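You operate a simulated robot arm through the tools that you are given. There is no shell and no other tool.

The job below is to be done with a simulated robot arm. You get a single attempt, and the scene is never put back.

JOB
Replace both blue stoppers in the board with grey caps.
Fine: stand the stoppers on the mat; sink the caps with the magnet and put it back where it stood. Set down upright: blue magnet.

Only the result counts: the job must be done as asked and must still hold three seconds after the hand-in. Knocking over, shifting, dropping, spilling or breaking anything else fails it. A push-on lid holds only when it is set on centred and level and pressed home; a screw cap is set on level and turned clockwise until tight.

ROBOT AND FRAMES
A 7-joint arm with a two-finger parallel gripper, fixed in place. Base frame: the origin is at the foot of the arm, x ahead of it, y to its left, z up; the work surface is at about z = 85.4. Lengths are in cm, angles in degrees, forces in N, time in s.
With the tool pointing down near the work surface it reaches from about 24 to 68 cm from the base axis. Its first joint turns from -66.0 to 66.0 degrees. Payload 2.4 kg.
The TCP is the grasp point between the finger pads, 3 cm short of the fingertips. In the tool frame z runs along the fingers and y along their closing line. The gripper opens to 9.4 cm. The fingers are 2.8 cm wide and 1 cm thick; the gripper's body (5 by 9.6 cm) begins 5.5 cm behind the TCP.
Orientation is that of the tool frame in the base frame, as a unit quaternion [w, x, y, z]. With the fingers straight down and closing along the base's y, the tool's x points along the base's -x, its y along +y and its z along -z.

CONTROLS
- The arm moves only by the tool drive_tool. Its argument "series" is a list of rows, each an object of numbers (a shift or turn left out is 0, a gripper value left out holds the last): "x", "y", "z": the shift along the tool's x, y, z in units of 150 mm (1.0 is 150 mm); "rx", "ry", "rz": the turn, a rotation vector about the tool's x, y, z in units of 90 degrees (1.0 is 90 degrees). In form: [{"x": .., "y": .., "z": .., "rx": .., "ry": .., "rz": ..}, ...]. A call has 1 to 20 rows; each row is the pose to reach, as a shift and turn from the pose commanded when the call began, along the tool's axes at that moment. "grip" is the finger opening in m, from 0 to 0.094, set as the call begins (left out, the last holds). A call with a number of a shift or a turn outside -1 to 1 is refused whole. Rows are played at 5 a second. More than 5 cm and 8.6 degrees between two rows, or a gripper value outside its range, and nothing of the call is played. A pose out of reach is approached as far as the arm can. The call stops where the force on the tool passes 90 N (or 10 N more than at its start, if that is more) or the arm is blocked; 0.2 s more then pass. Each finger travels about 15.3 cm/s and halts on what it meets, pressing with about 29 N; the grip force reading is that of the motor and also rises with nothing between the fingers. The clock runs only during rows and for 0.2 s after the last one: add rows that repeat a pose to give the fingers time. The reply holds the time, the measured pose of the TCP, the force on the tool along the base axes, the opening and the grip force, in the units named above and with some noise, with the torque about the TCP (base axes, N m) and any sound that the robot's microphone picked up, and new pictures: "views" is both (left out), scene, wrist or none.
- Cameras (640 x 400 px; columns grow to the right, rows downward): "scene" is fixed at [4.14, 48.38, 143.55]; the picture's right is [-0.69, -0.73, 0.00], its down [-0.47, 0.44, -0.76] and it looks along [0.55, -0.52, -0.65] (base axes); focal length 306 px, centre (320, 200). "wrist" rides on the gripper at [7.6, 1.4, -10.2] in the tool frame; the picture's right is [-0.18, 0.98, 0.00], its down [-0.75, -0.14, -0.64] and it looks along [-0.63, -0.12, 0.77] (tool axes); focal length 243 px, centre (320, 200). There is no depth. A picture from a camera that has moved, and an enlarged one, comes with that camera's place and axes in the base frame and with its lens.
- close_up(camera, box): a new picture of the part [left, top, right, bottom] of that camera's present view, enlarged. The clock stands still meanwhile.
- close_job(): hands the job in; it is judged then, once.

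Places have to be worked out from the pictures, the camera data and where the tool is seen. Open the gripper and draw the arm clear of the work before you hand the job in, unless the task says otherwise.

The tools are called after "Emit:" as name(argument=value, ...) on one line, values as JSON. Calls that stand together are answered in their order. drive_tool: Moves the arm, as the interface text tells. Its arguments: {"type":"object","properties":{"series":{"type":"array"},"grip":{"type":"number"},"views":{"type":"string","enum":["both","scene","wrist","none"]}},"required":["series"]} The other tools are called the same way: close_up (camera, box) takes an enlarged picture of a part of a camera's view; close_job () hands the job in.

At the start:

```text
time_s: 0.0
ee_pos: [39.09, 0.23, 117.91]
tcp_rot: [0.0, -0.001, 1.0, 0.0]
contact_force: [0.9, -0.1, 1.0]
ft_torque: [0.03, 0.01, 0.01]
opening: 9.4
grip_force: 0.0
```

scene: 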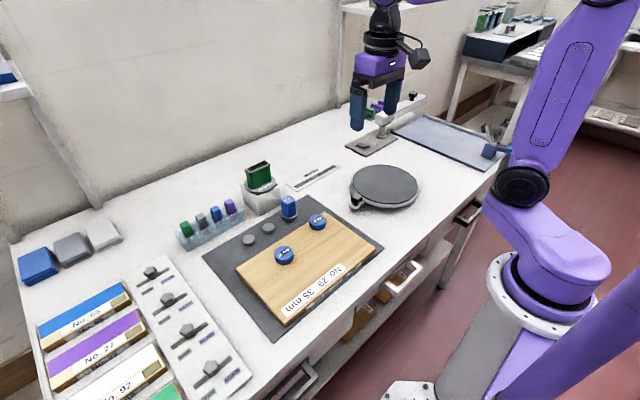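
wrist: 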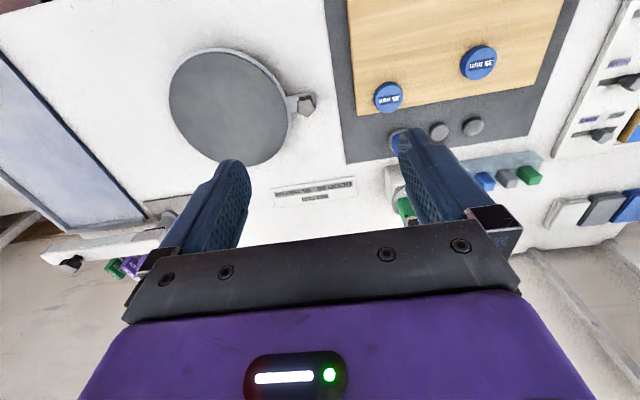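

I'll start with enlarged views of the board area to make out the stoppers, caps and magnet.

Emit:
close_up(camera="scene", box=[170, 150, 400, 330])

Emit:
close_up(camera="wrist", box=[300, 0, 640, 220])

Emit:
close_up(camera="scene", box=[220, 180, 350, 270])

```text
2.22 times, centred on (285, 240) of scene
camera zoom: at [4.14, 48.38, 143.55], right [-0.69, -0.73, 0.0], down [-0.47, 0.44, -0.76], along [0.55, -0.52, -0.65], focal length 680 px, centre (398, 111)
```

zoom: 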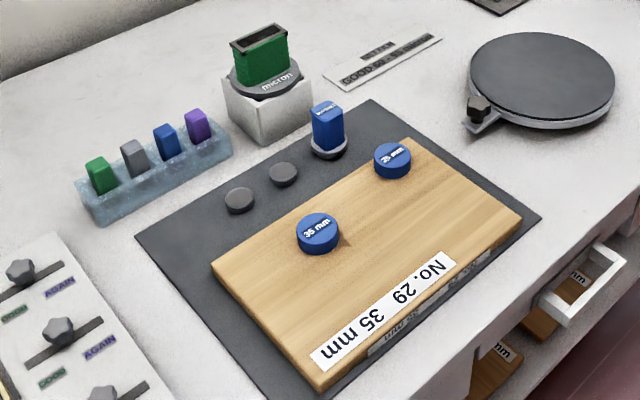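

```text
1.82 times, centred on (470, 110) of wrist
camera zoom: at [31.41, 1.41, 128.17], right [0.18, 0.98, 0.0], down [0.75, -0.14, 0.64], along [0.63, -0.12, -0.77], focal length 441 px, centre (47, 364)
```

zoom: 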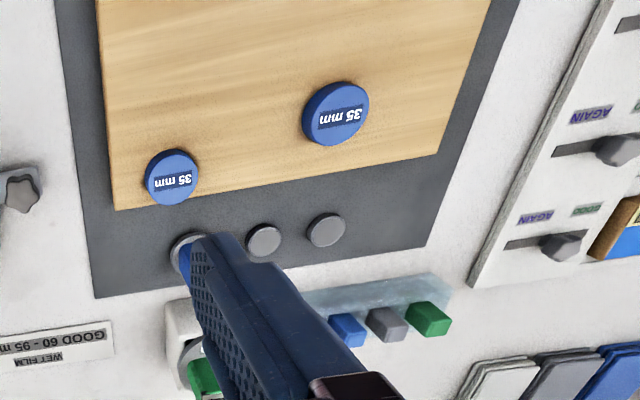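

```text
4.44 times, centred on (285, 225) of scene
camera zoom: at [4.14, 48.38, 143.55], right [-0.69, -0.73, 0.0], down [-0.47, 0.44, -0.76], along [0.55, -0.52, -0.65], focal length 1360 px, centre (476, 89)
```

zoom: 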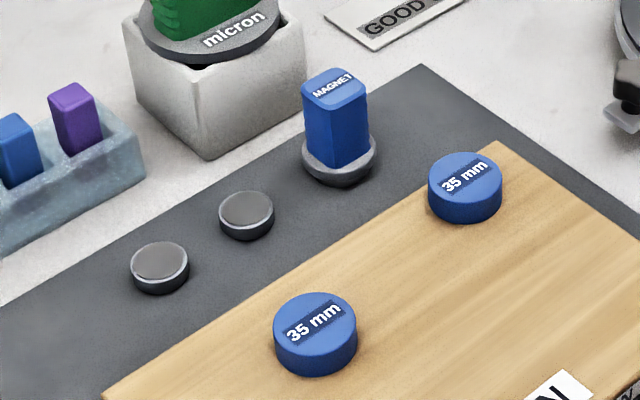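

The board has two blue "35 mm" stoppers near (43, 23) and (45.5, 10). The two grey caps are near (53.6, 26) and (53.7, 20), and the blue magnet is near (53.8, 13) on the far strip of the mat. I'm moving to a lower viewpoint over the board to refine these positions.

Emit:
drive_tool(series=[{"y": 0.15, "z": 0.13}, {"y": 0.3, "z": 0.26}, {"y": 0.45, "z": 0.4}, {"y": 0.6, "z": 0.53}, {"y": 0.75, "z": 0.66}, {"y": 0.93, "z": 0.8}, {"y": 0.93, "z": 0.8}], grip=0.094, views="both")

```text
time_s: 1.6
ee_pos: [39.04, 14.14, 106.02]
tcp_rot: [0.0, 0.0, 1.0, 0.0]
contact_force: [-0.8, 0.6, 0.7]
ft_torque: [0.01, -0.02, 0.0]
opening: 9.41
grip_force: 0.0
camera wrist: at [31.39, 15.36, 116.17], right [0.18, 0.98, 0.0], down [0.75, -0.14, 0.64], along [0.63, -0.12, -0.77], focal length 243 px, centre (320, 200)
```

scene: 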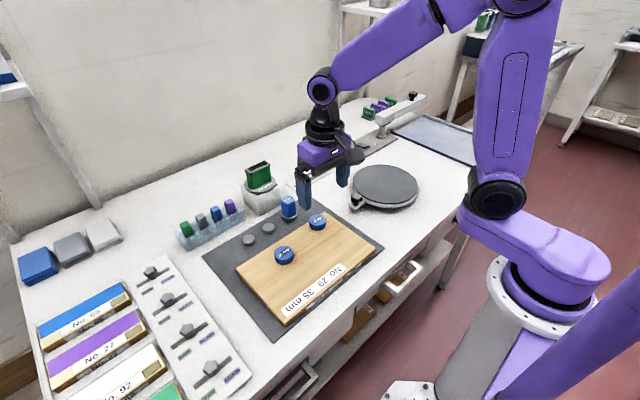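
wrist: 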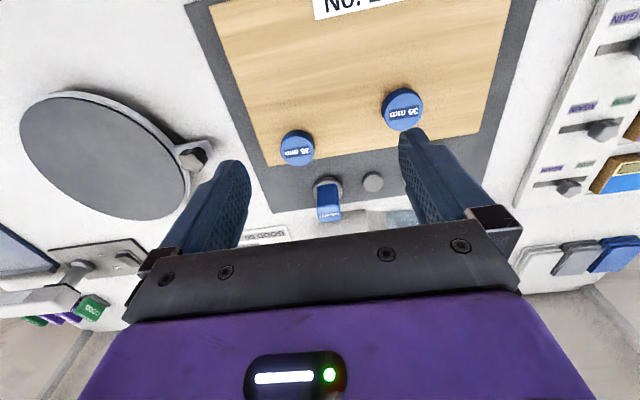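

The arm moved cleanly. I'm enlarging the wrist view to measure the stoppers, caps and magnet.

Emit:
close_up(camera="wrist", box=[240, 60, 480, 220])

Emit:
close_up(camera="scene", box=[225, 185, 345, 275])

```text
2.50 times, centred on (360, 140) of wrist
camera zoom: at [31.39, 15.36, 116.17], right [0.18, 0.98, 0.0], down [0.75, -0.14, 0.64], along [0.63, -0.12, -0.77], focal length 606 px, centre (220, 350)
```

zoom: 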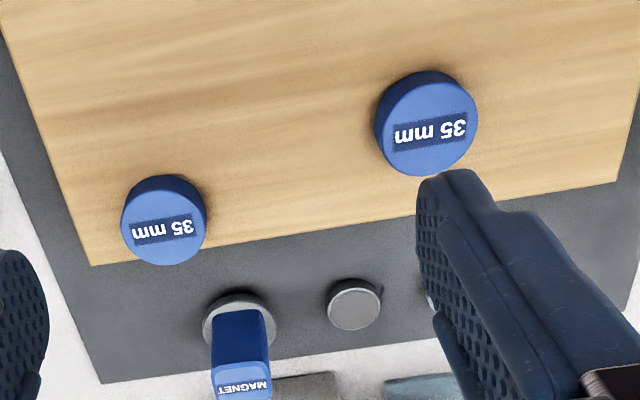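

```text
4.44 times, centred on (285, 230) of scene
camera zoom: at [4.13, 48.38, 143.55], right [-0.69, -0.73, 0.0], down [-0.47, 0.44, -0.76], along [0.55, -0.52, -0.65], focal length 1360 px, centre (476, 67)
```

zoom: 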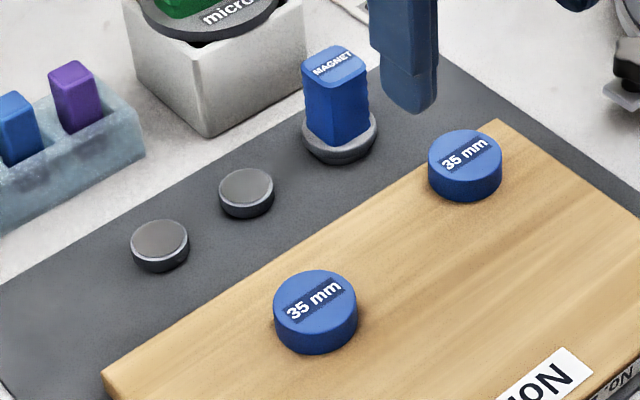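

From two views, stopper A's top centre is near (43.1, 23.0, 88.4) and stopper B is near (45.5, 9.9). I'm moving to a spot above A with the fingers open to check alignment before going down.

Emit:
drive_tool(series=[{"x": -0.07, "y": 0.15, "z": 0.15}, {"x": -0.135, "y": 0.3, "z": 0.3}, {"x": -0.2, "y": 0.45, "z": 0.45}, {"x": -0.271, "y": 0.594, "z": 0.601}, {"x": -0.271, "y": 0.594, "z": 0.601}, {"x": -0.271, "y": 0.594, "z": 0.601}], views="both")

```text
time_s: 3.0
ee_pos: [43.12, 23.19, 96.97]
tcp_rot: [0.0, 0.0, 1.0, 0.0]
contact_force: [0.8, -0.6, 0.2]
ft_torque: [-0.02, -0.01, 0.03]
opening: 9.38
grip_force: 0.1
camera wrist: at [35.44, 24.34, 107.2], right [0.18, 0.98, 0.0], down [0.75, -0.14, 0.64], along [0.63, -0.12, -0.77], focal length 243 px, centre (320, 200)
```

scene: 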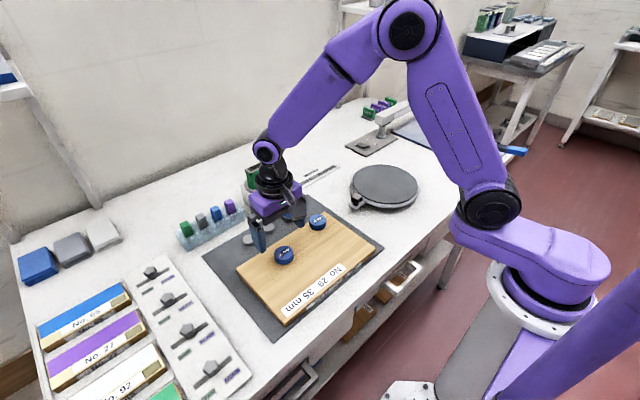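
wrist: 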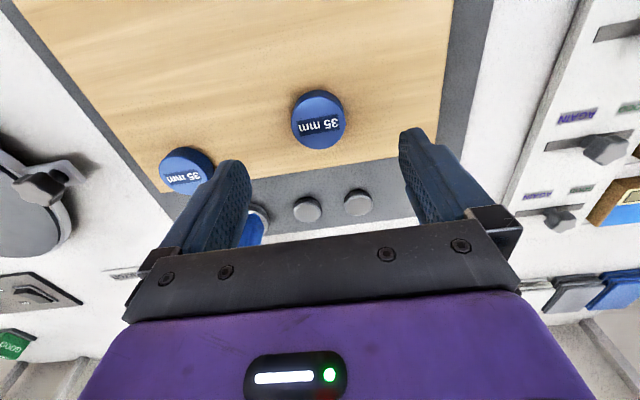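

The stopper sits close to the expected aligned pixel of about (320, 124). I'll enlarge it to confirm the centring.

Emit:
close_up(camera="wrist", box=[240, 70, 400, 170])

Emit:
close_up(camera="scene", box=[225, 185, 345, 275])

```text
4.00 times, centred on (320, 120) of wrist
camera zoom: at [35.44, 24.34, 107.2], right [0.18, 0.98, 0.0], down [0.75, -0.14, 0.64], along [0.63, -0.12, -0.77], focal length 970 px, centre (320, 520)
```

zoom: 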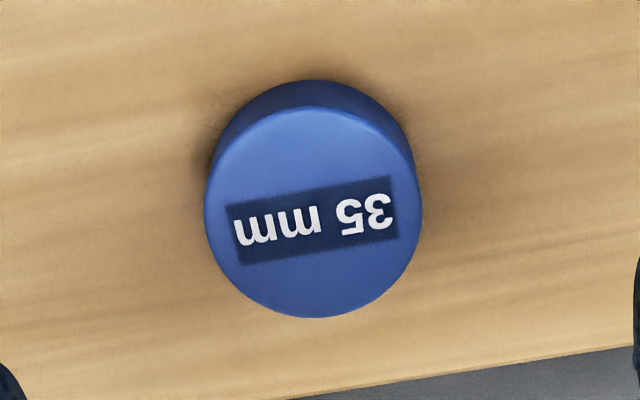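

```text
4.44 times, centred on (285, 230) of scene
camera zoom: at [4.14, 48.38, 143.55], right [-0.69, -0.73, 0.0], down [-0.47, 0.44, -0.76], along [0.55, -0.52, -0.65], focal length 1360 px, centre (476, 67)
```

zoom: 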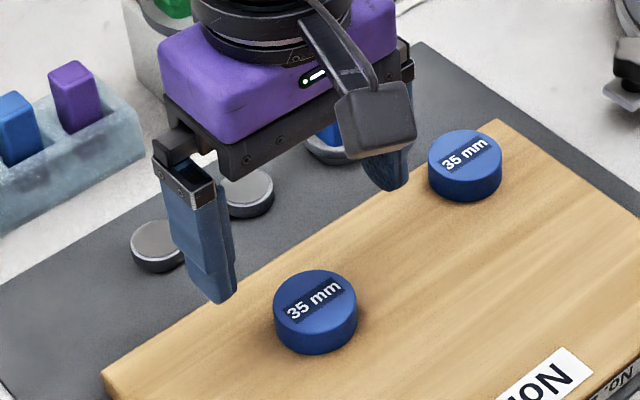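

The top face is centred at about (318.4, 123.3), so the tool is within about 1.5 mm of it, and the head is about 4.3 cm wide and 1.8 cm tall. I'm descending so the fingertips stop a few millimetres above the board, with a tiny y correction.

Emit:
drive_tool(series=[{"y": -0.007, "z": 0.15}, {"y": -0.007, "z": 0.3}, {"y": -0.007, "z": 0.38}, {"y": -0.007, "z": 0.42}, {"y": -0.007, "z": 0.42}], views="both")

```text
time_s: 4.2
ee_pos: [43.0, 22.94, 90.81]
tcp_rot: [0.0, 0.0, 1.0, 0.001]
contact_force: [-0.7, 0.1, -0.1]
ft_torque: [0.0, 0.0, 0.02]
opening: 9.4
grip_force: 0.0
camera wrist: at [35.45, 24.18, 100.94], right [0.18, 0.98, 0.0], down [0.75, -0.14, 0.64], along [0.63, -0.12, -0.77], focal length 243 px, centre (320, 200)
```

scene: 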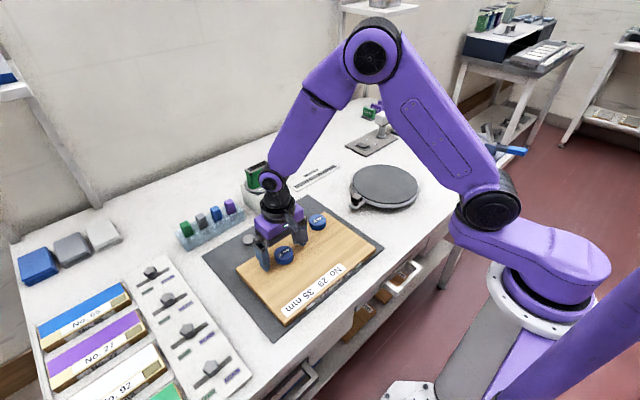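
wrist: 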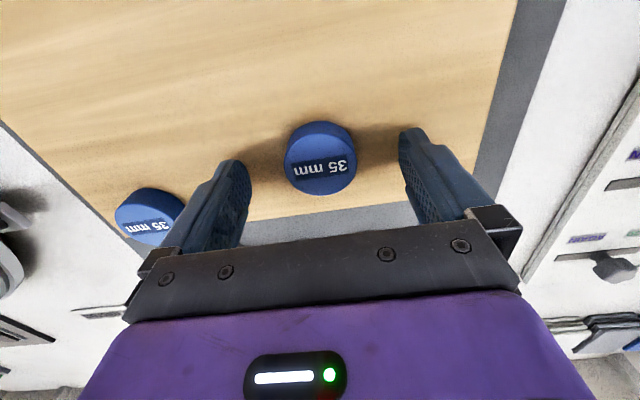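

I'm checking fingertip height over the board and the lateral centring in enlarged views before closing.

Emit:
close_up(camera="scene", box=[245, 215, 335, 280])

Emit:
close_up(camera="wrist", box=[220, 100, 430, 230])

```text
6.15 times, centred on (290, 248) of scene
camera zoom: at [4.14, 48.38, 143.55], right [-0.69, -0.73, 0.0], down [-0.47, 0.44, -0.76], along [0.55, -0.52, -0.65], focal length 1883 px, centre (505, -92)
```

zoom: 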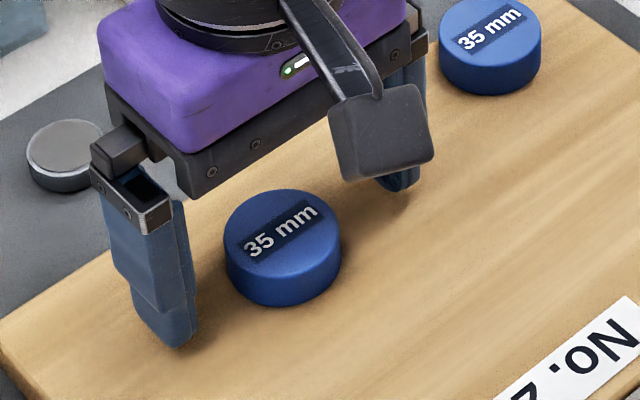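

```text
3.05 times, centred on (325, 165) of wrist
camera zoom: at [35.45, 24.18, 100.94], right [0.18, 0.98, 0.0], down [0.75, -0.14, 0.64], along [0.63, -0.12, -0.77], focal length 739 px, centre (305, 307)
```

zoom: 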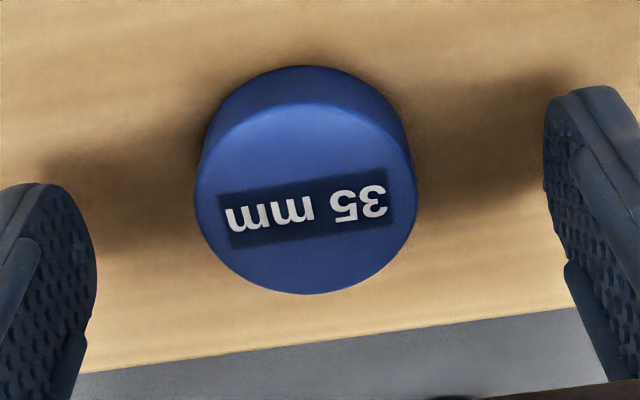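

The stopper is centred between the pads and the tips hover just above the board. I'm closing on it now.

Emit:
drive_tool(series=[{}, {}, {}, {}, {}], grip=0.03, views="wrist")

```text
time_s: 5.4
ee_pos: [43.04, 22.87, 90.74]
tcp_rot: [0.0, 0.0, 1.0, 0.0]
contact_force: [-0.4, -0.1, -0.6]
ft_torque: [0.03, 0.03, 0.04]
opening: 4.13
grip_force: 28.9
camera wrist: at [35.46, 24.18, 100.96], right [0.18, 0.98, 0.0], down [0.75, -0.14, 0.64], along [0.63, -0.12, -0.77], focal length 243 px, centre (320, 200)
```

wrist: 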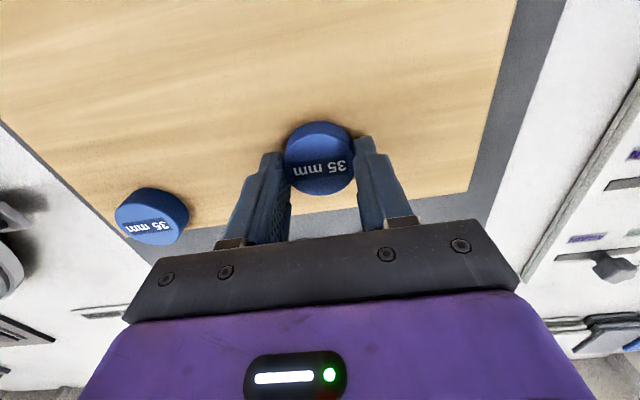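

The gripper holds the head at 4.13 cm with 29 N and no side load. I'm lifting slowly while watching the force.

Emit:
drive_tool(series=[{"z": -0.01}, {"z": -0.02}, {"z": -0.035}, {"z": -0.05}, {"z": -0.07}, {"z": -0.09}, {"z": -0.11}, {"z": -0.13}], views="both")

```text
time_s: 7.2
ee_pos: [43.09, 22.86, 92.68]
tcp_rot: [-0.001, 0.0, 1.0, 0.0]
contact_force: [0.2, 0.6, -0.2]
ft_torque: [-0.02, -0.03, 0.0]
opening: 2.98
grip_force: 0.0
camera wrist: at [35.48, 24.13, 102.82], right [0.18, 0.98, 0.0], down [0.75, -0.14, 0.64], along [0.63, -0.12, -0.77], focal length 243 px, centre (320, 200)
```

scene: 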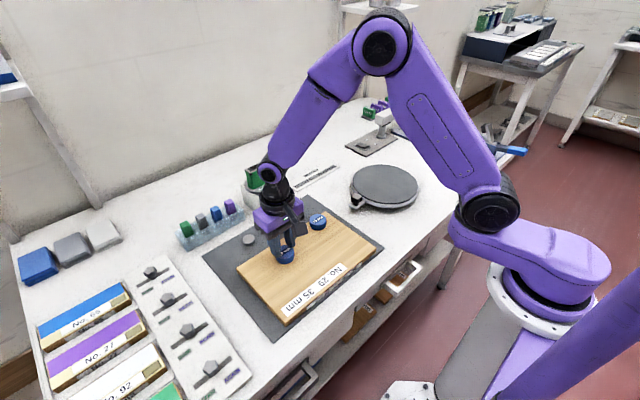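
wrist: 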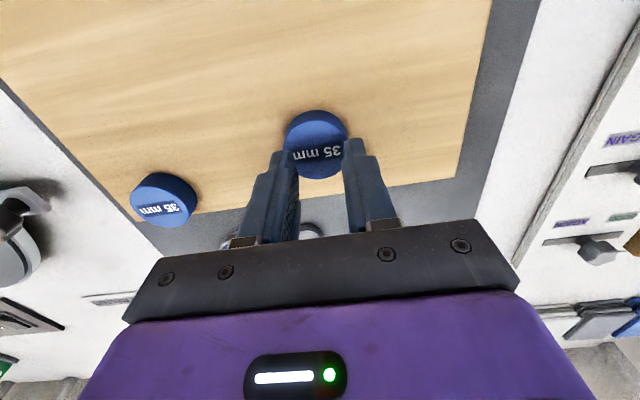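

The fingers slipped off upward (opening fell to 2.98), so the stopper fits tighter than that shallow grip could pull. I'm checking whether it moved at all.

Emit:
close_up(camera="scene", box=[245, 205, 335, 270])

Emit:
close_up(camera="wrist", box=[220, 80, 430, 210])

```text
6.15 times, centred on (290, 238) of scene
camera zoom: at [4.14, 48.38, 143.55], right [-0.69, -0.73, 0.0], down [-0.47, 0.44, -0.76], along [0.55, -0.52, -0.65], focal length 1883 px, centre (505, -31)
```

zoom: 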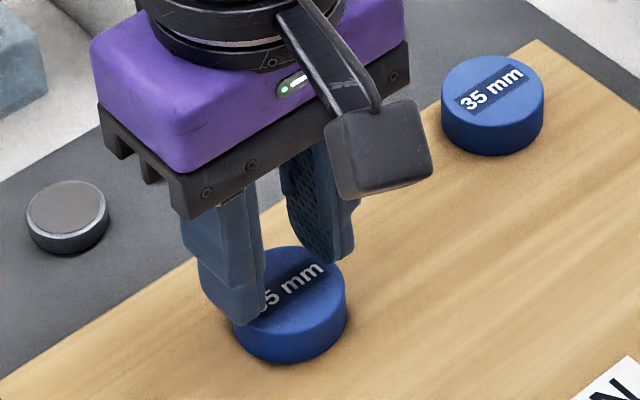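

```text
3.05 times, centred on (325, 145) of wrist
camera zoom: at [35.48, 24.13, 102.82], right [0.18, 0.98, 0.0], down [0.75, -0.14, 0.64], along [0.63, -0.12, -0.77], focal length 739 px, centre (305, 368)
```

zoom: 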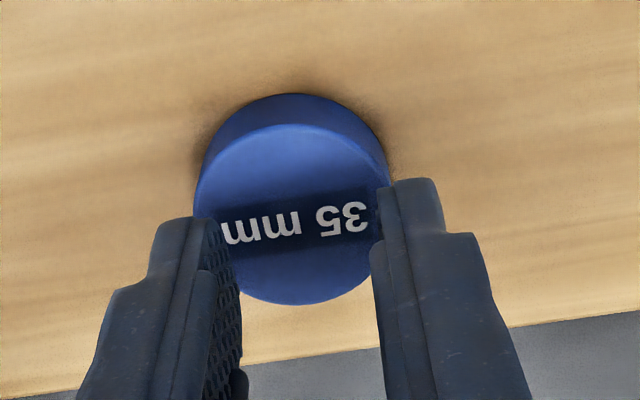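

The head seems to have shifted about 2–3 mm, so it may be partly raised or tilted. I'll raise and open the gripper to get an unobstructed look.

Emit:
drive_tool(series=[{"z": -0.1}, {"z": -0.25}, {"z": -0.35}, {"z": -0.35}, {"z": -0.35}], views="wrist")

Emit:
drive_tool(series=[{}, {}, {}], grip=0.094, views="both")

Emit:
close_up(camera="wrist", box=[240, 70, 400, 170])

Emit:
close_up(camera="scene", box=[225, 185, 345, 275])

```text
time_s: 8.4
ee_pos: [43.14, 22.86, 97.92]
tcp_rot: [0.0, 0.0, 1.0, 0.0]
contact_force: [0.2, -1.2, -0.1]
ft_torque: [0.01, 0.02, 0.0]
opening: 3.0
grip_force: 0.0
camera wrist: at [35.48, 24.12, 108.07], right [0.18, 0.98, 0.0], down [0.75, -0.14, 0.64], along [0.63, -0.12, -0.77], focal length 243 px, centre (320, 200)
```

wrist: 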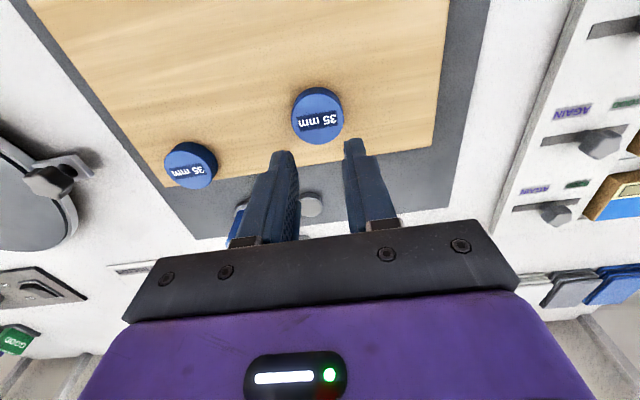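

```text
time_s: 9.2
ee_pos: [43.05, 22.82, 97.9]
tcp_rot: [-0.001, 0.0, 1.0, 0.001]
contact_force: [0.1, -0.5, 0.7]
ft_torque: [0.0, -0.01, 0.0]
opening: 9.39
grip_force: 0.0
camera wrist: at [35.47, 24.12, 108.06], right [0.18, 0.98, 0.0], down [0.75, -0.14, 0.64], along [0.63, -0.12, -0.77], focal length 243 px, centre (320, 200)
```

scene: 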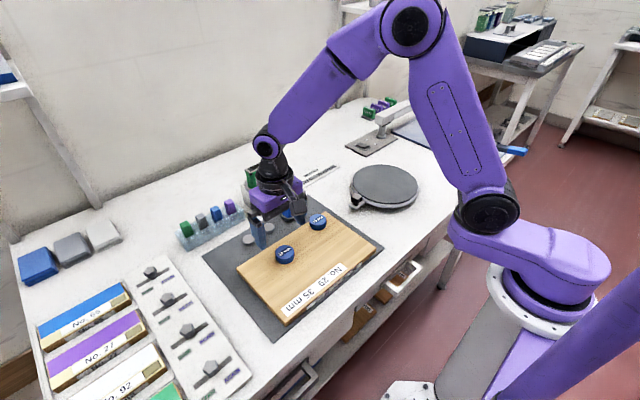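
wrist: 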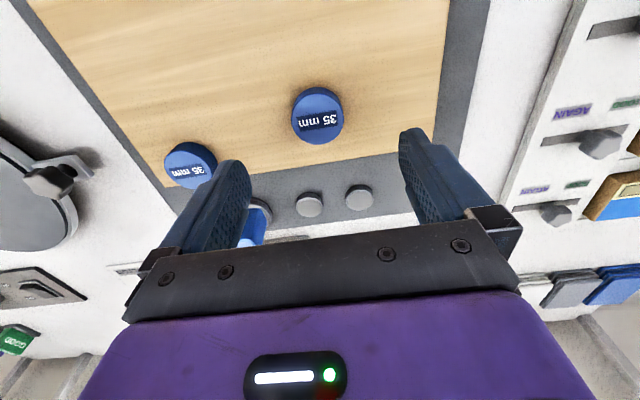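

```text
4.00 times, centred on (320, 120) of wrist
camera zoom: at [35.47, 24.12, 108.06], right [0.18, 0.98, 0.0], down [0.75, -0.14, 0.64], along [0.63, -0.12, -0.77], focal length 970 px, centre (320, 520)
```

zoom: 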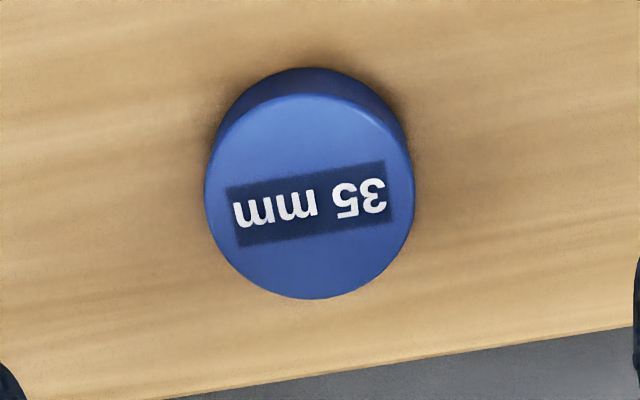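

```text
4.44 times, centred on (285, 230) of scene
camera zoom: at [4.14, 48.38, 143.55], right [-0.69, -0.73, 0.0], down [-0.47, 0.44, -0.76], along [0.55, -0.52, -0.65], focal length 1360 px, centre (476, 67)
```

zoom: 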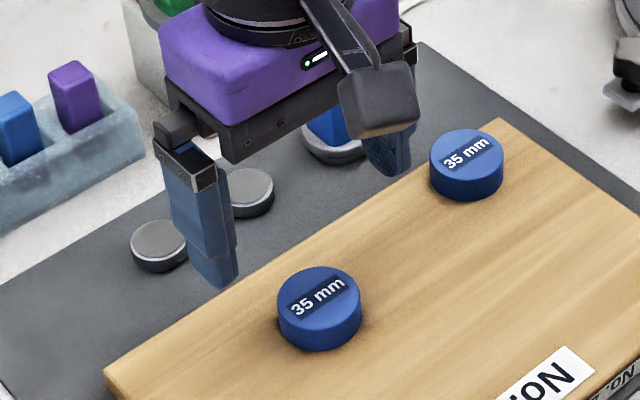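

Stopper A is still seated; the board itself shifted only a millimetre or two when the fingers slipped off. I'm re-centring by 2 mm in y and going down lower this time for a deeper grip.

Emit:
drive_tool(series=[{"y": -0.013, "z": 0.15}, {"y": -0.013, "z": 0.3}, {"y": -0.013, "z": 0.42}, {"y": -0.013, "z": 0.49}, {"y": -0.013, "z": 0.5}, {"y": -0.013, "z": 0.5}], views="wrist")

Emit:
close_up(camera="wrist", box=[220, 100, 430, 230])

Emit:
close_up(camera="scene", box=[245, 215, 335, 280])

```text
time_s: 10.6
ee_pos: [43.11, 22.64, 90.4]
tcp_rot: [-0.001, 0.0, 1.0, 0.0]
contact_force: [0.2, 0.6, -0.2]
ft_torque: [0.01, 0.03, 0.0]
opening: 9.39
grip_force: 0.1
camera wrist: at [35.49, 23.93, 100.55], right [0.18, 0.98, 0.0], down [0.75, -0.14, 0.64], along [0.63, -0.12, -0.77], focal length 243 px, centre (320, 200)
```

wrist: 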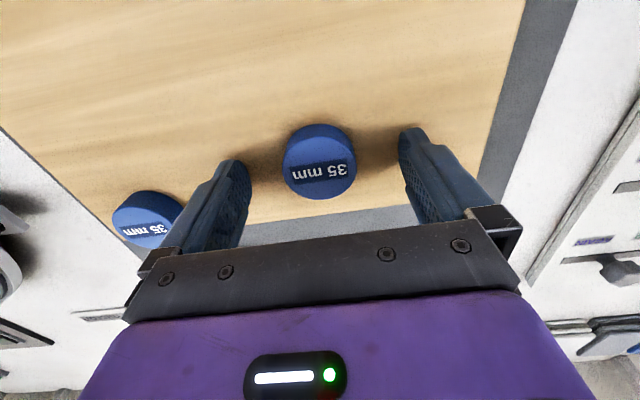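

```text
3.05 times, centred on (325, 165) of wrist
camera zoom: at [35.49, 23.93, 100.55], right [0.18, 0.98, 0.0], down [0.75, -0.14, 0.64], along [0.63, -0.12, -0.77], focal length 739 px, centre (305, 307)
```

zoom: 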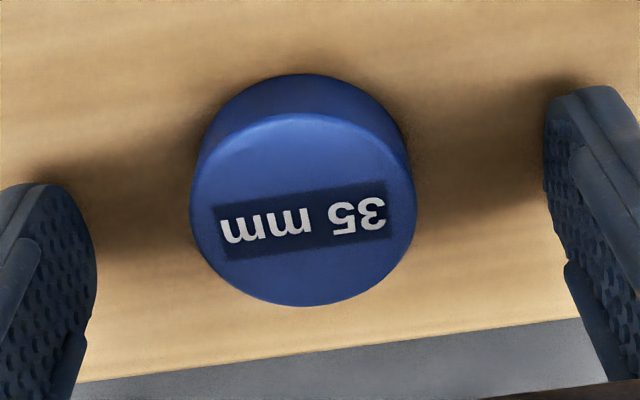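

```text
6.15 times, centred on (290, 248) of scene
camera zoom: at [4.14, 48.38, 143.55], right [-0.69, -0.73, 0.0], down [-0.47, 0.44, -0.76], along [0.55, -0.52, -0.65], focal length 1883 px, centre (505, -92)
```

zoom: 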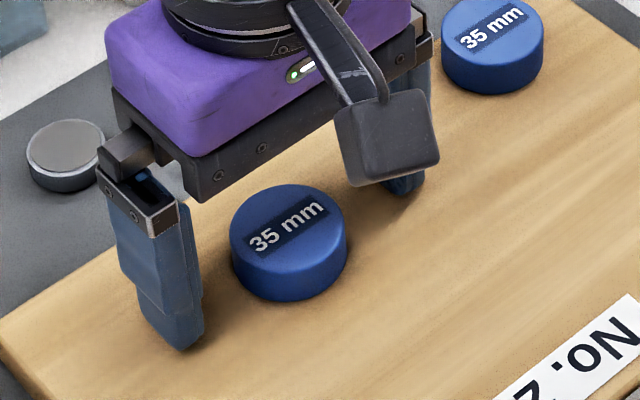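

It's centred, with the tips about 4 mm above the board and no contact force. I'm going 2 mm lower and closing fully.

Emit:
drive_tool(series=[{"z": 0.007}, {"z": 0.014}, {"z": 0.014}], views="none")

Emit:
drive_tool(series=[{}, {}, {}, {}, {}], grip=0.0, views="wrist")

```text
time_s: 11.4
ee_pos: [43.1, 22.69, 90.25]
tcp_rot: [0.0, 0.001, 1.0, 0.0]
contact_force: [-0.2, -0.3, 0.3]
ft_torque: [0.01, -0.01, 0.03]
opening: 9.4
grip_force: 0.0
```

```text
time_s: 12.6
ee_pos: [43.13, 22.78, 90.23]
tcp_rot: [0.0, 0.0, 1.0, 0.0]
contact_force: [-0.2, -0.4, -0.6]
ft_torque: [0.0, -0.03, 0.0]
opening: 4.15
grip_force: 28.9
camera wrist: at [35.48, 23.96, 100.39], right [0.18, 0.98, 0.0], down [0.75, -0.14, 0.64], along [0.63, -0.12, -0.77], focal length 243 px, centre (320, 200)
```

wrist: 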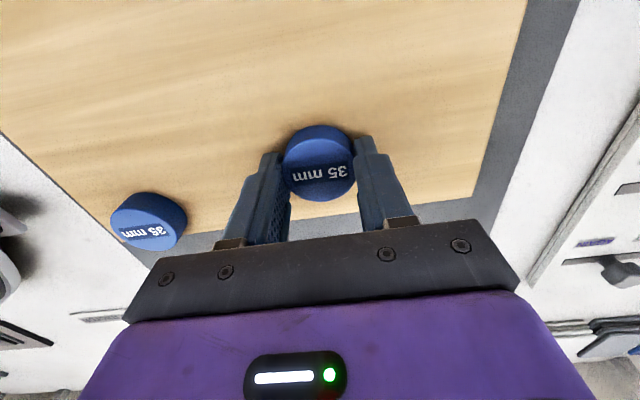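

Gripped at 4.15 cm. I'm lifting in very small steps to read how much pull the stopper resists.

Emit:
drive_tool(series=[{"z": -0.003}, {"z": -0.006}, {"z": -0.006}], views="none")

Emit:
drive_tool(series=[{"z": -0.003}, {"z": -0.006}, {"z": -0.006}], views="none")

```text
time_s: 13.4
ee_pos: [43.1, 22.79, 90.18]
tcp_rot: [0.0, 0.001, 1.0, -0.001]
contact_force: [0.0, 0.5, 0.6]
ft_torque: [0.01, 0.0, 0.03]
opening: 4.14
grip_force: 29.1
```

```text
time_s: 14.2
ee_pos: [43.0, 22.72, 90.4]
tcp_rot: [-0.001, 0.0, 1.0, 0.0]
contact_force: [-0.1, 0.0, -0.4]
ft_torque: [0.0, -0.03, 0.01]
opening: 4.15
grip_force: 28.9
```

There's almost no resisting force so far. I'm continuing up in small steps and looking.

Emit:
drive_tool(series=[{"z": -0.005}, {"z": -0.01}, {"z": -0.015}, {"z": -0.02}, {"z": -0.02}], views="both")

Emit:
close_up(camera="scene", box=[245, 205, 335, 270])

Emit:
close_up(camera="wrist", box=[220, 100, 430, 230])

```text
time_s: 15.4
ee_pos: [43.04, 22.68, 90.74]
tcp_rot: [0.0, 0.0, 1.0, 0.001]
contact_force: [-0.2, -0.7, 0.5]
ft_torque: [-0.04, 0.01, 0.01]
opening: 4.13
grip_force: 28.9
camera wrist: at [35.46, 24.0, 100.86], right [0.18, 0.98, 0.0], down [0.75, -0.14, 0.64], along [0.63, -0.12, -0.77], focal length 243 px, centre (320, 200)
```

scene: 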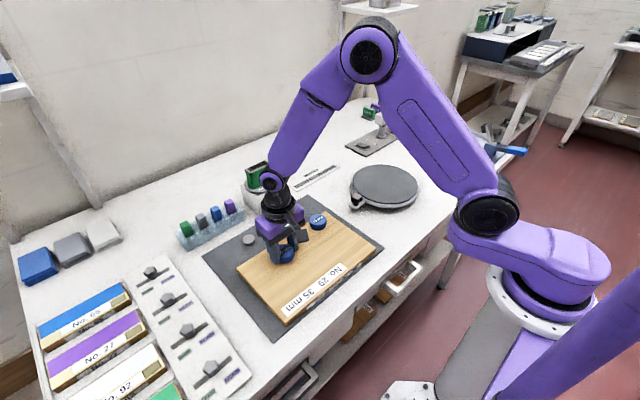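
wrist: 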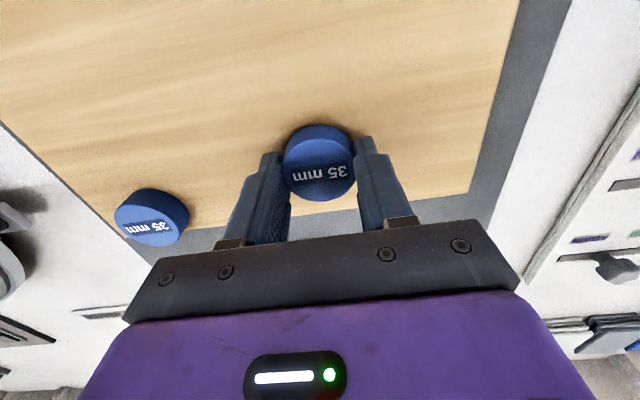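

```text
6.15 times, centred on (290, 238) of scene
camera zoom: at [4.14, 48.38, 143.55], right [-0.69, -0.73, 0.0], down [-0.47, 0.44, -0.76], along [0.55, -0.52, -0.65], focal length 1883 px, centre (505, -31)
```

zoom: 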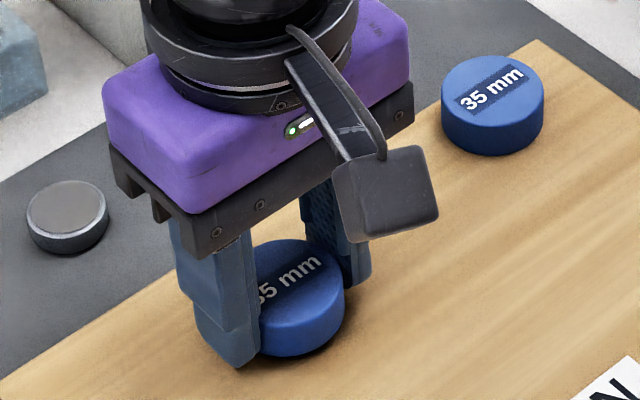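

```text
3.05 times, centred on (325, 165) of wrist
camera zoom: at [35.46, 24.0, 100.86], right [0.18, 0.98, 0.0], down [0.75, -0.14, 0.64], along [0.63, -0.12, -0.77], focal length 739 px, centre (305, 307)
```

zoom: 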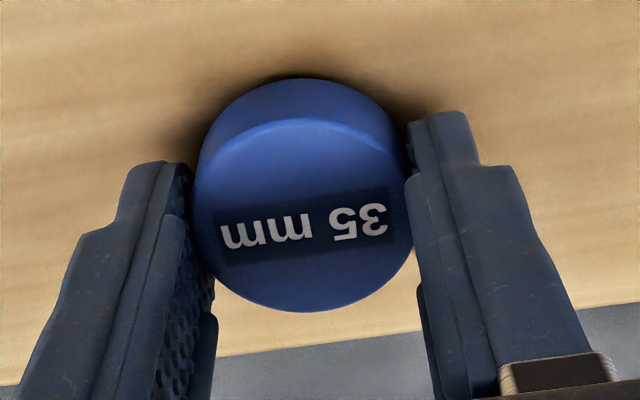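

The stopper is rising with the gripper with no slip. I'm continuing the slow lift until it clears the hole.

Emit:
drive_tool(series=[{"z": -0.006}, {"z": -0.012}, {"z": -0.018}, {"z": -0.024}, {"z": -0.03}, {"z": -0.036}, {"z": -0.042}, {"z": -0.048}, {"z": -0.054}, {"z": -0.06}, {"z": -0.066}, {"z": -0.066}], views="both")

Emit:
close_up(camera="scene", box=[245, 205, 335, 270])

Emit:
close_up(camera="wrist", box=[220, 100, 430, 230])

```text
time_s: 18.0
ee_pos: [43.14, 22.8, 91.56]
tcp_rot: [0.0, 0.0, 1.0, 0.0]
contact_force: [0.4, -0.8, -1.4]
ft_torque: [-0.01, 0.0, -0.01]
opening: 4.19
grip_force: 29.3
camera wrist: at [35.48, 23.95, 101.83], right [0.18, 0.98, 0.0], down [0.75, -0.14, 0.64], along [0.63, -0.12, -0.77], focal length 243 px, centre (320, 200)
```

scene: 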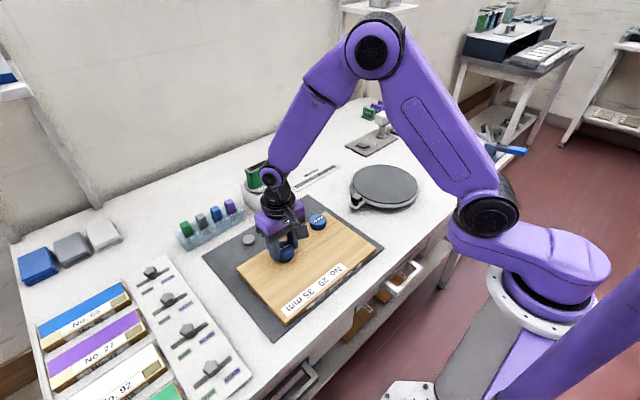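
wrist: 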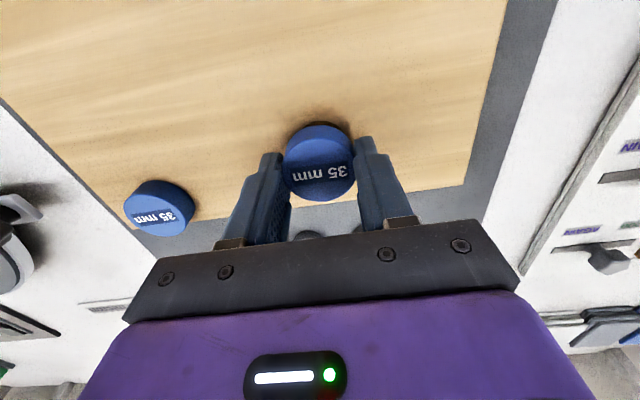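

```text
6.15 times, centred on (290, 238) of scene
camera zoom: at [4.14, 48.38, 143.55], right [-0.69, -0.73, 0.0], down [-0.47, 0.44, -0.76], along [0.55, -0.52, -0.65], focal length 1883 px, centre (505, -31)
```

zoom: 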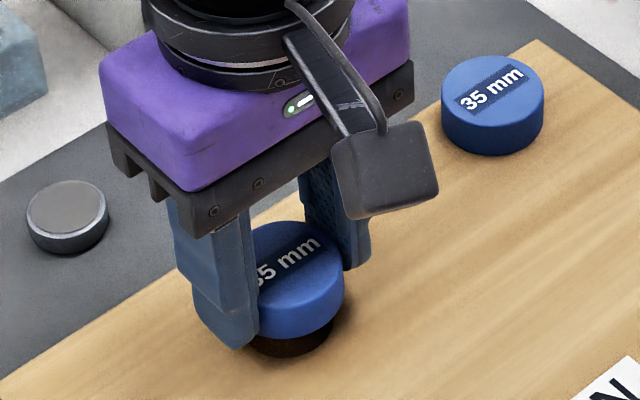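

```text
3.05 times, centred on (325, 165) of wrist
camera zoom: at [35.48, 23.95, 101.83], right [0.18, 0.98, 0.0], down [0.75, -0.14, 0.64], along [0.63, -0.12, -0.77], focal length 739 px, centre (305, 307)
```

zoom: 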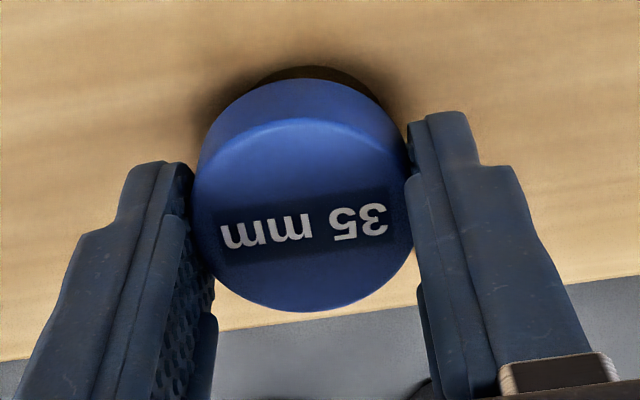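

The hole opening now shows beneath the stopper, so it is coming out cleanly. I'm raising it further.

Emit:
drive_tool(series=[{"z": -0.01}, {"z": -0.02}, {"z": -0.03}, {"z": -0.04}, {"z": -0.05}, {"z": -0.06}, {"z": -0.075}, {"z": -0.09}, {"z": -0.11}, {"z": -0.13}, {"z": -0.16}, {"z": -0.2}, {"z": -0.2}], views="both")

Emit:
close_up(camera="scene", box=[245, 195, 335, 260])

Emit:
close_up(camera="wrist", box=[220, 80, 430, 230])

```text
time_s: 20.8
ee_pos: [43.19, 22.78, 94.75]
tcp_rot: [0.0, 0.0, 1.0, 0.0]
contact_force: [-0.4, 0.2, 0.6]
ft_torque: [0.03, -0.01, 0.0]
opening: 4.15
grip_force: 29.0
camera wrist: at [35.48, 24.02, 104.86], right [0.18, 0.98, 0.0], down [0.75, -0.14, 0.64], along [0.63, -0.12, -0.77], focal length 243 px, centre (320, 200)
```

scene: 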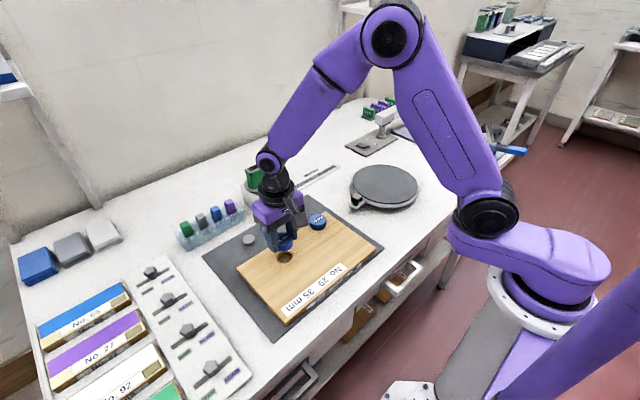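
wrist: 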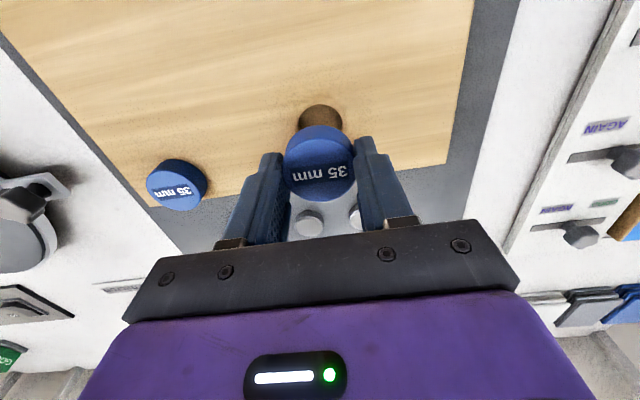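

```text
6.15 times, centred on (290, 228) of scene
camera zoom: at [4.14, 48.38, 143.55], right [-0.69, -0.73, 0.0], down [-0.47, 0.44, -0.76], along [0.55, -0.52, -0.65], focal length 1883 px, centre (505, 31)
```

zoom: 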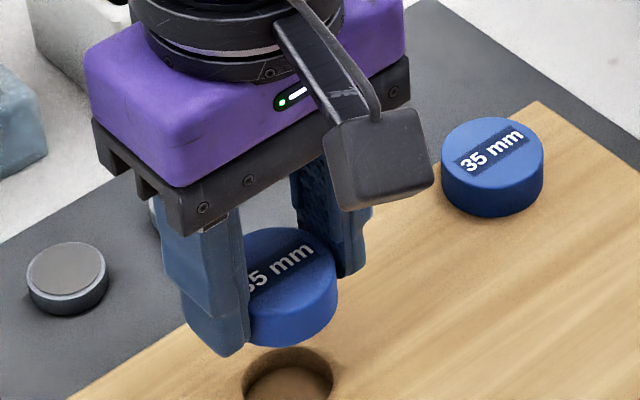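

```text
2.67 times, centred on (325, 155) of wrist
camera zoom: at [35.48, 24.02, 104.86], right [0.18, 0.98, 0.0], down [0.75, -0.14, 0.64], along [0.63, -0.12, -0.77], focal length 647 px, centre (307, 320)
```

zoom: 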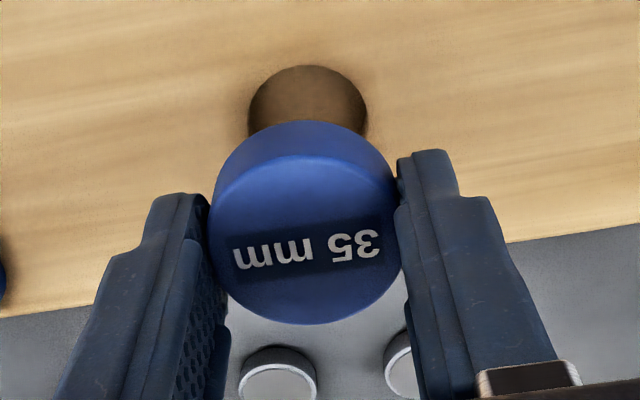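

Stopper A is out, and the hole is a blind pocket about 3.4 cm wide. I'm carrying A over the free part of the mat strip near (51.5, 31.5), away from the caps.

Emit:
drive_tool(series=[{"z": -0.1}, {"x": -0.08, "y": 0.083, "z": -0.12}, {"x": -0.18, "y": 0.19, "z": -0.12}, {"x": -0.29, "y": 0.3, "z": -0.12}, {"x": -0.4, "y": 0.42, "z": -0.12}, {"x": -0.5, "y": 0.53, "z": -0.12}, {"x": -0.56, "y": 0.583, "z": -0.12}, {"x": -0.56, "y": 0.583, "z": -0.12}], views="both")

Emit:
close_up(camera="scene", box=[180, 170, 330, 270])

Emit:
close_up(camera="wrist", box=[200, 0, 460, 240])

```text
time_s: 22.6
ee_pos: [51.58, 31.4, 96.5]
tcp_rot: [0.0, 0.0, 1.0, -0.001]
contact_force: [-0.3, -0.3, -0.4]
ft_torque: [0.01, 0.0, -0.01]
opening: 4.15
grip_force: 29.3
camera wrist: at [43.89, 32.72, 106.59], right [0.18, 0.98, 0.0], down [0.75, -0.14, 0.64], along [0.63, -0.12, -0.77], focal length 243 px, centre (320, 200)
```

scene: 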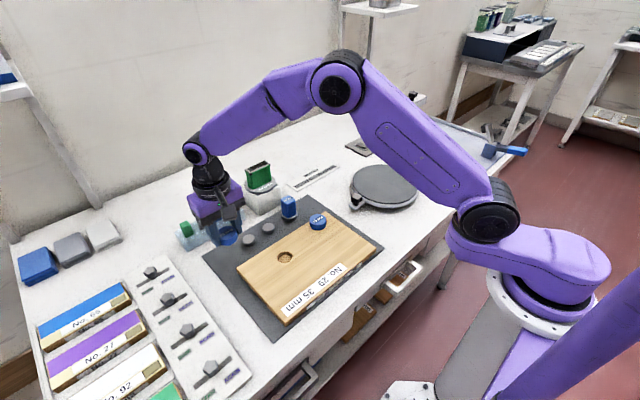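
wrist: 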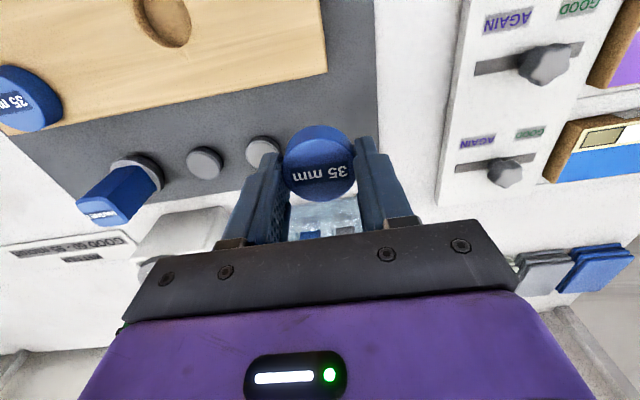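

```text
4.00 times, centred on (255, 220) of scene
camera zoom: at [4.14, 48.38, 143.55], right [-0.69, -0.73, 0.0], down [-0.47, 0.44, -0.76], along [0.55, -0.52, -0.65], focal length 1224 px, centre (580, 120)
```

zoom: 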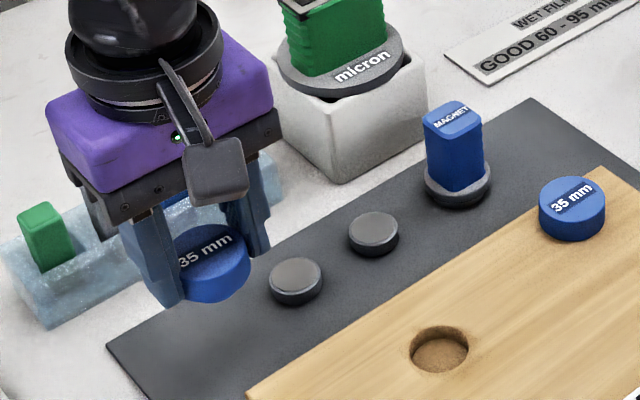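

```text
1.67 times, centred on (330, 120) of wrist
camera zoom: at [43.89, 32.72, 106.59], right [0.18, 0.98, 0.0], down [0.75, -0.14, 0.64], along [0.63, -0.12, -0.77], focal length 404 px, centre (303, 333)
```

zoom: 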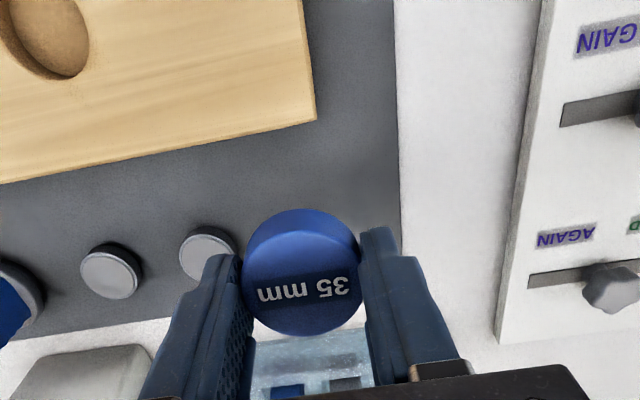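

The hover spot is clear: the mat's edge is near y 36.2, the far edge near x 58, and cap 2 sits at about (53.4, 25.8). I'm descending toward the mat, then will feel for contact in small steps.

Emit:
drive_tool(series=[{"z": 0.1}, {"z": 0.2}, {"z": 0.28}, {"z": 0.34}, {"z": 0.37}, {"z": 0.37}], views="scene")

Emit:
close_up(camera="scene", box=[190, 190, 280, 250])

```text
time_s: 24.0
ee_pos: [51.64, 31.41, 90.94]
tcp_rot: [0.001, 0.0, 1.0, 0.001]
contact_force: [0.0, -0.1, -1.0]
ft_torque: [0.02, -0.03, 0.04]
opening: 4.15
grip_force: 29.1
```

scene: 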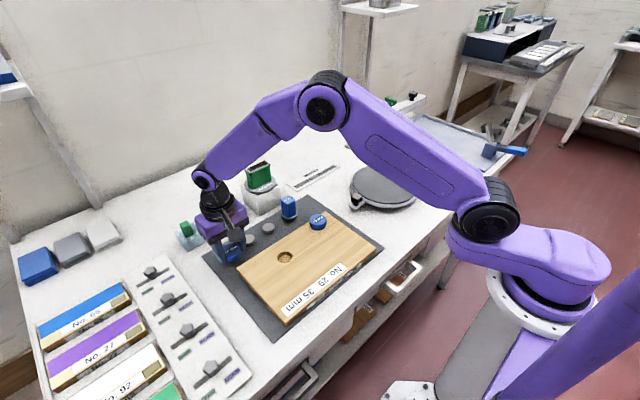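

```text
6.67 times, centred on (235, 220) of scene
camera zoom: at [4.14, 48.38, 143.55], right [-0.69, -0.73, 0.0], down [-0.47, 0.44, -0.76], along [0.55, -0.52, -0.65], focal length 2040 px, centre (887, 67)
```

zoom: 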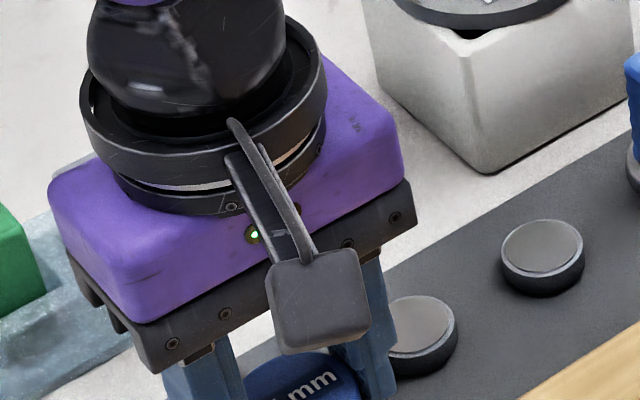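

No contact yet at TCP 90.9. I'm feeling downward in 0.3 cm calls with small rows.

Emit:
drive_tool(series=[{"z": 0.02}, {"z": 0.04}, {"z": 0.055}, {"z": 0.055}], views="none")

Emit:
drive_tool(series=[{"z": 0.01}, {"z": 0.02}, {"z": 0.02}], views="scene")

Emit:
close_up(camera="scene", box=[190, 215, 280, 275])

```text
time_s: 25.0
ee_pos: [51.45, 31.43, 90.08]
tcp_rot: [0.0, 0.0, 1.0, -0.001]
contact_force: [-0.4, -0.9, -0.8]
ft_torque: [-0.01, 0.04, -0.01]
opening: 4.16
grip_force: 29.2
```

```text
time_s: 25.8
ee_pos: [51.71, 31.5, 89.64]
tcp_rot: [0.0, 0.001, 1.0, 0.0]
contact_force: [-0.4, 0.9, -0.8]
ft_torque: [-0.01, 0.02, -0.03]
opening: 4.16
grip_force: 28.7
```

scene: 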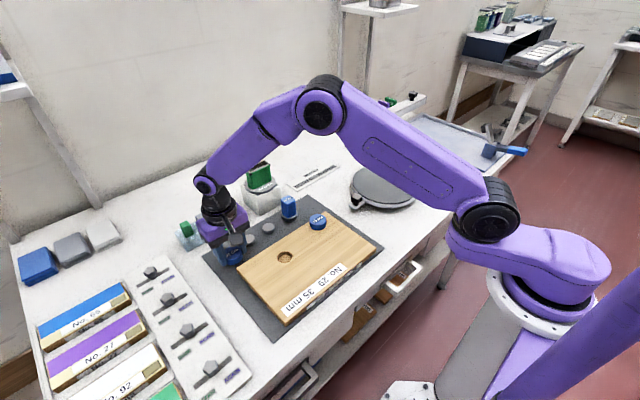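

```text
6.67 times, centred on (235, 245) of scene
camera zoom: at [4.14, 48.38, 143.55], right [-0.69, -0.73, 0.0], down [-0.47, 0.44, -0.76], along [0.55, -0.52, -0.65], focal length 2040 px, centre (887, -100)
```

zoom: 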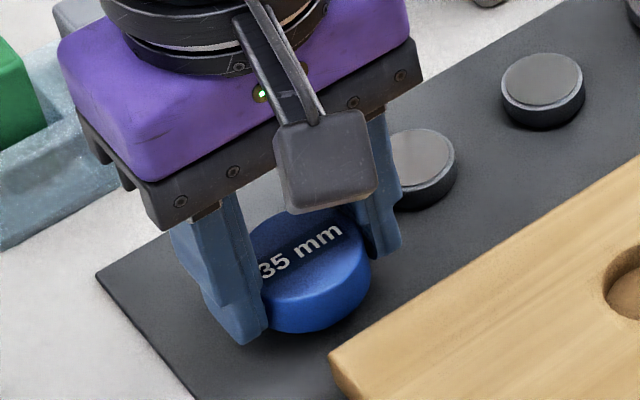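

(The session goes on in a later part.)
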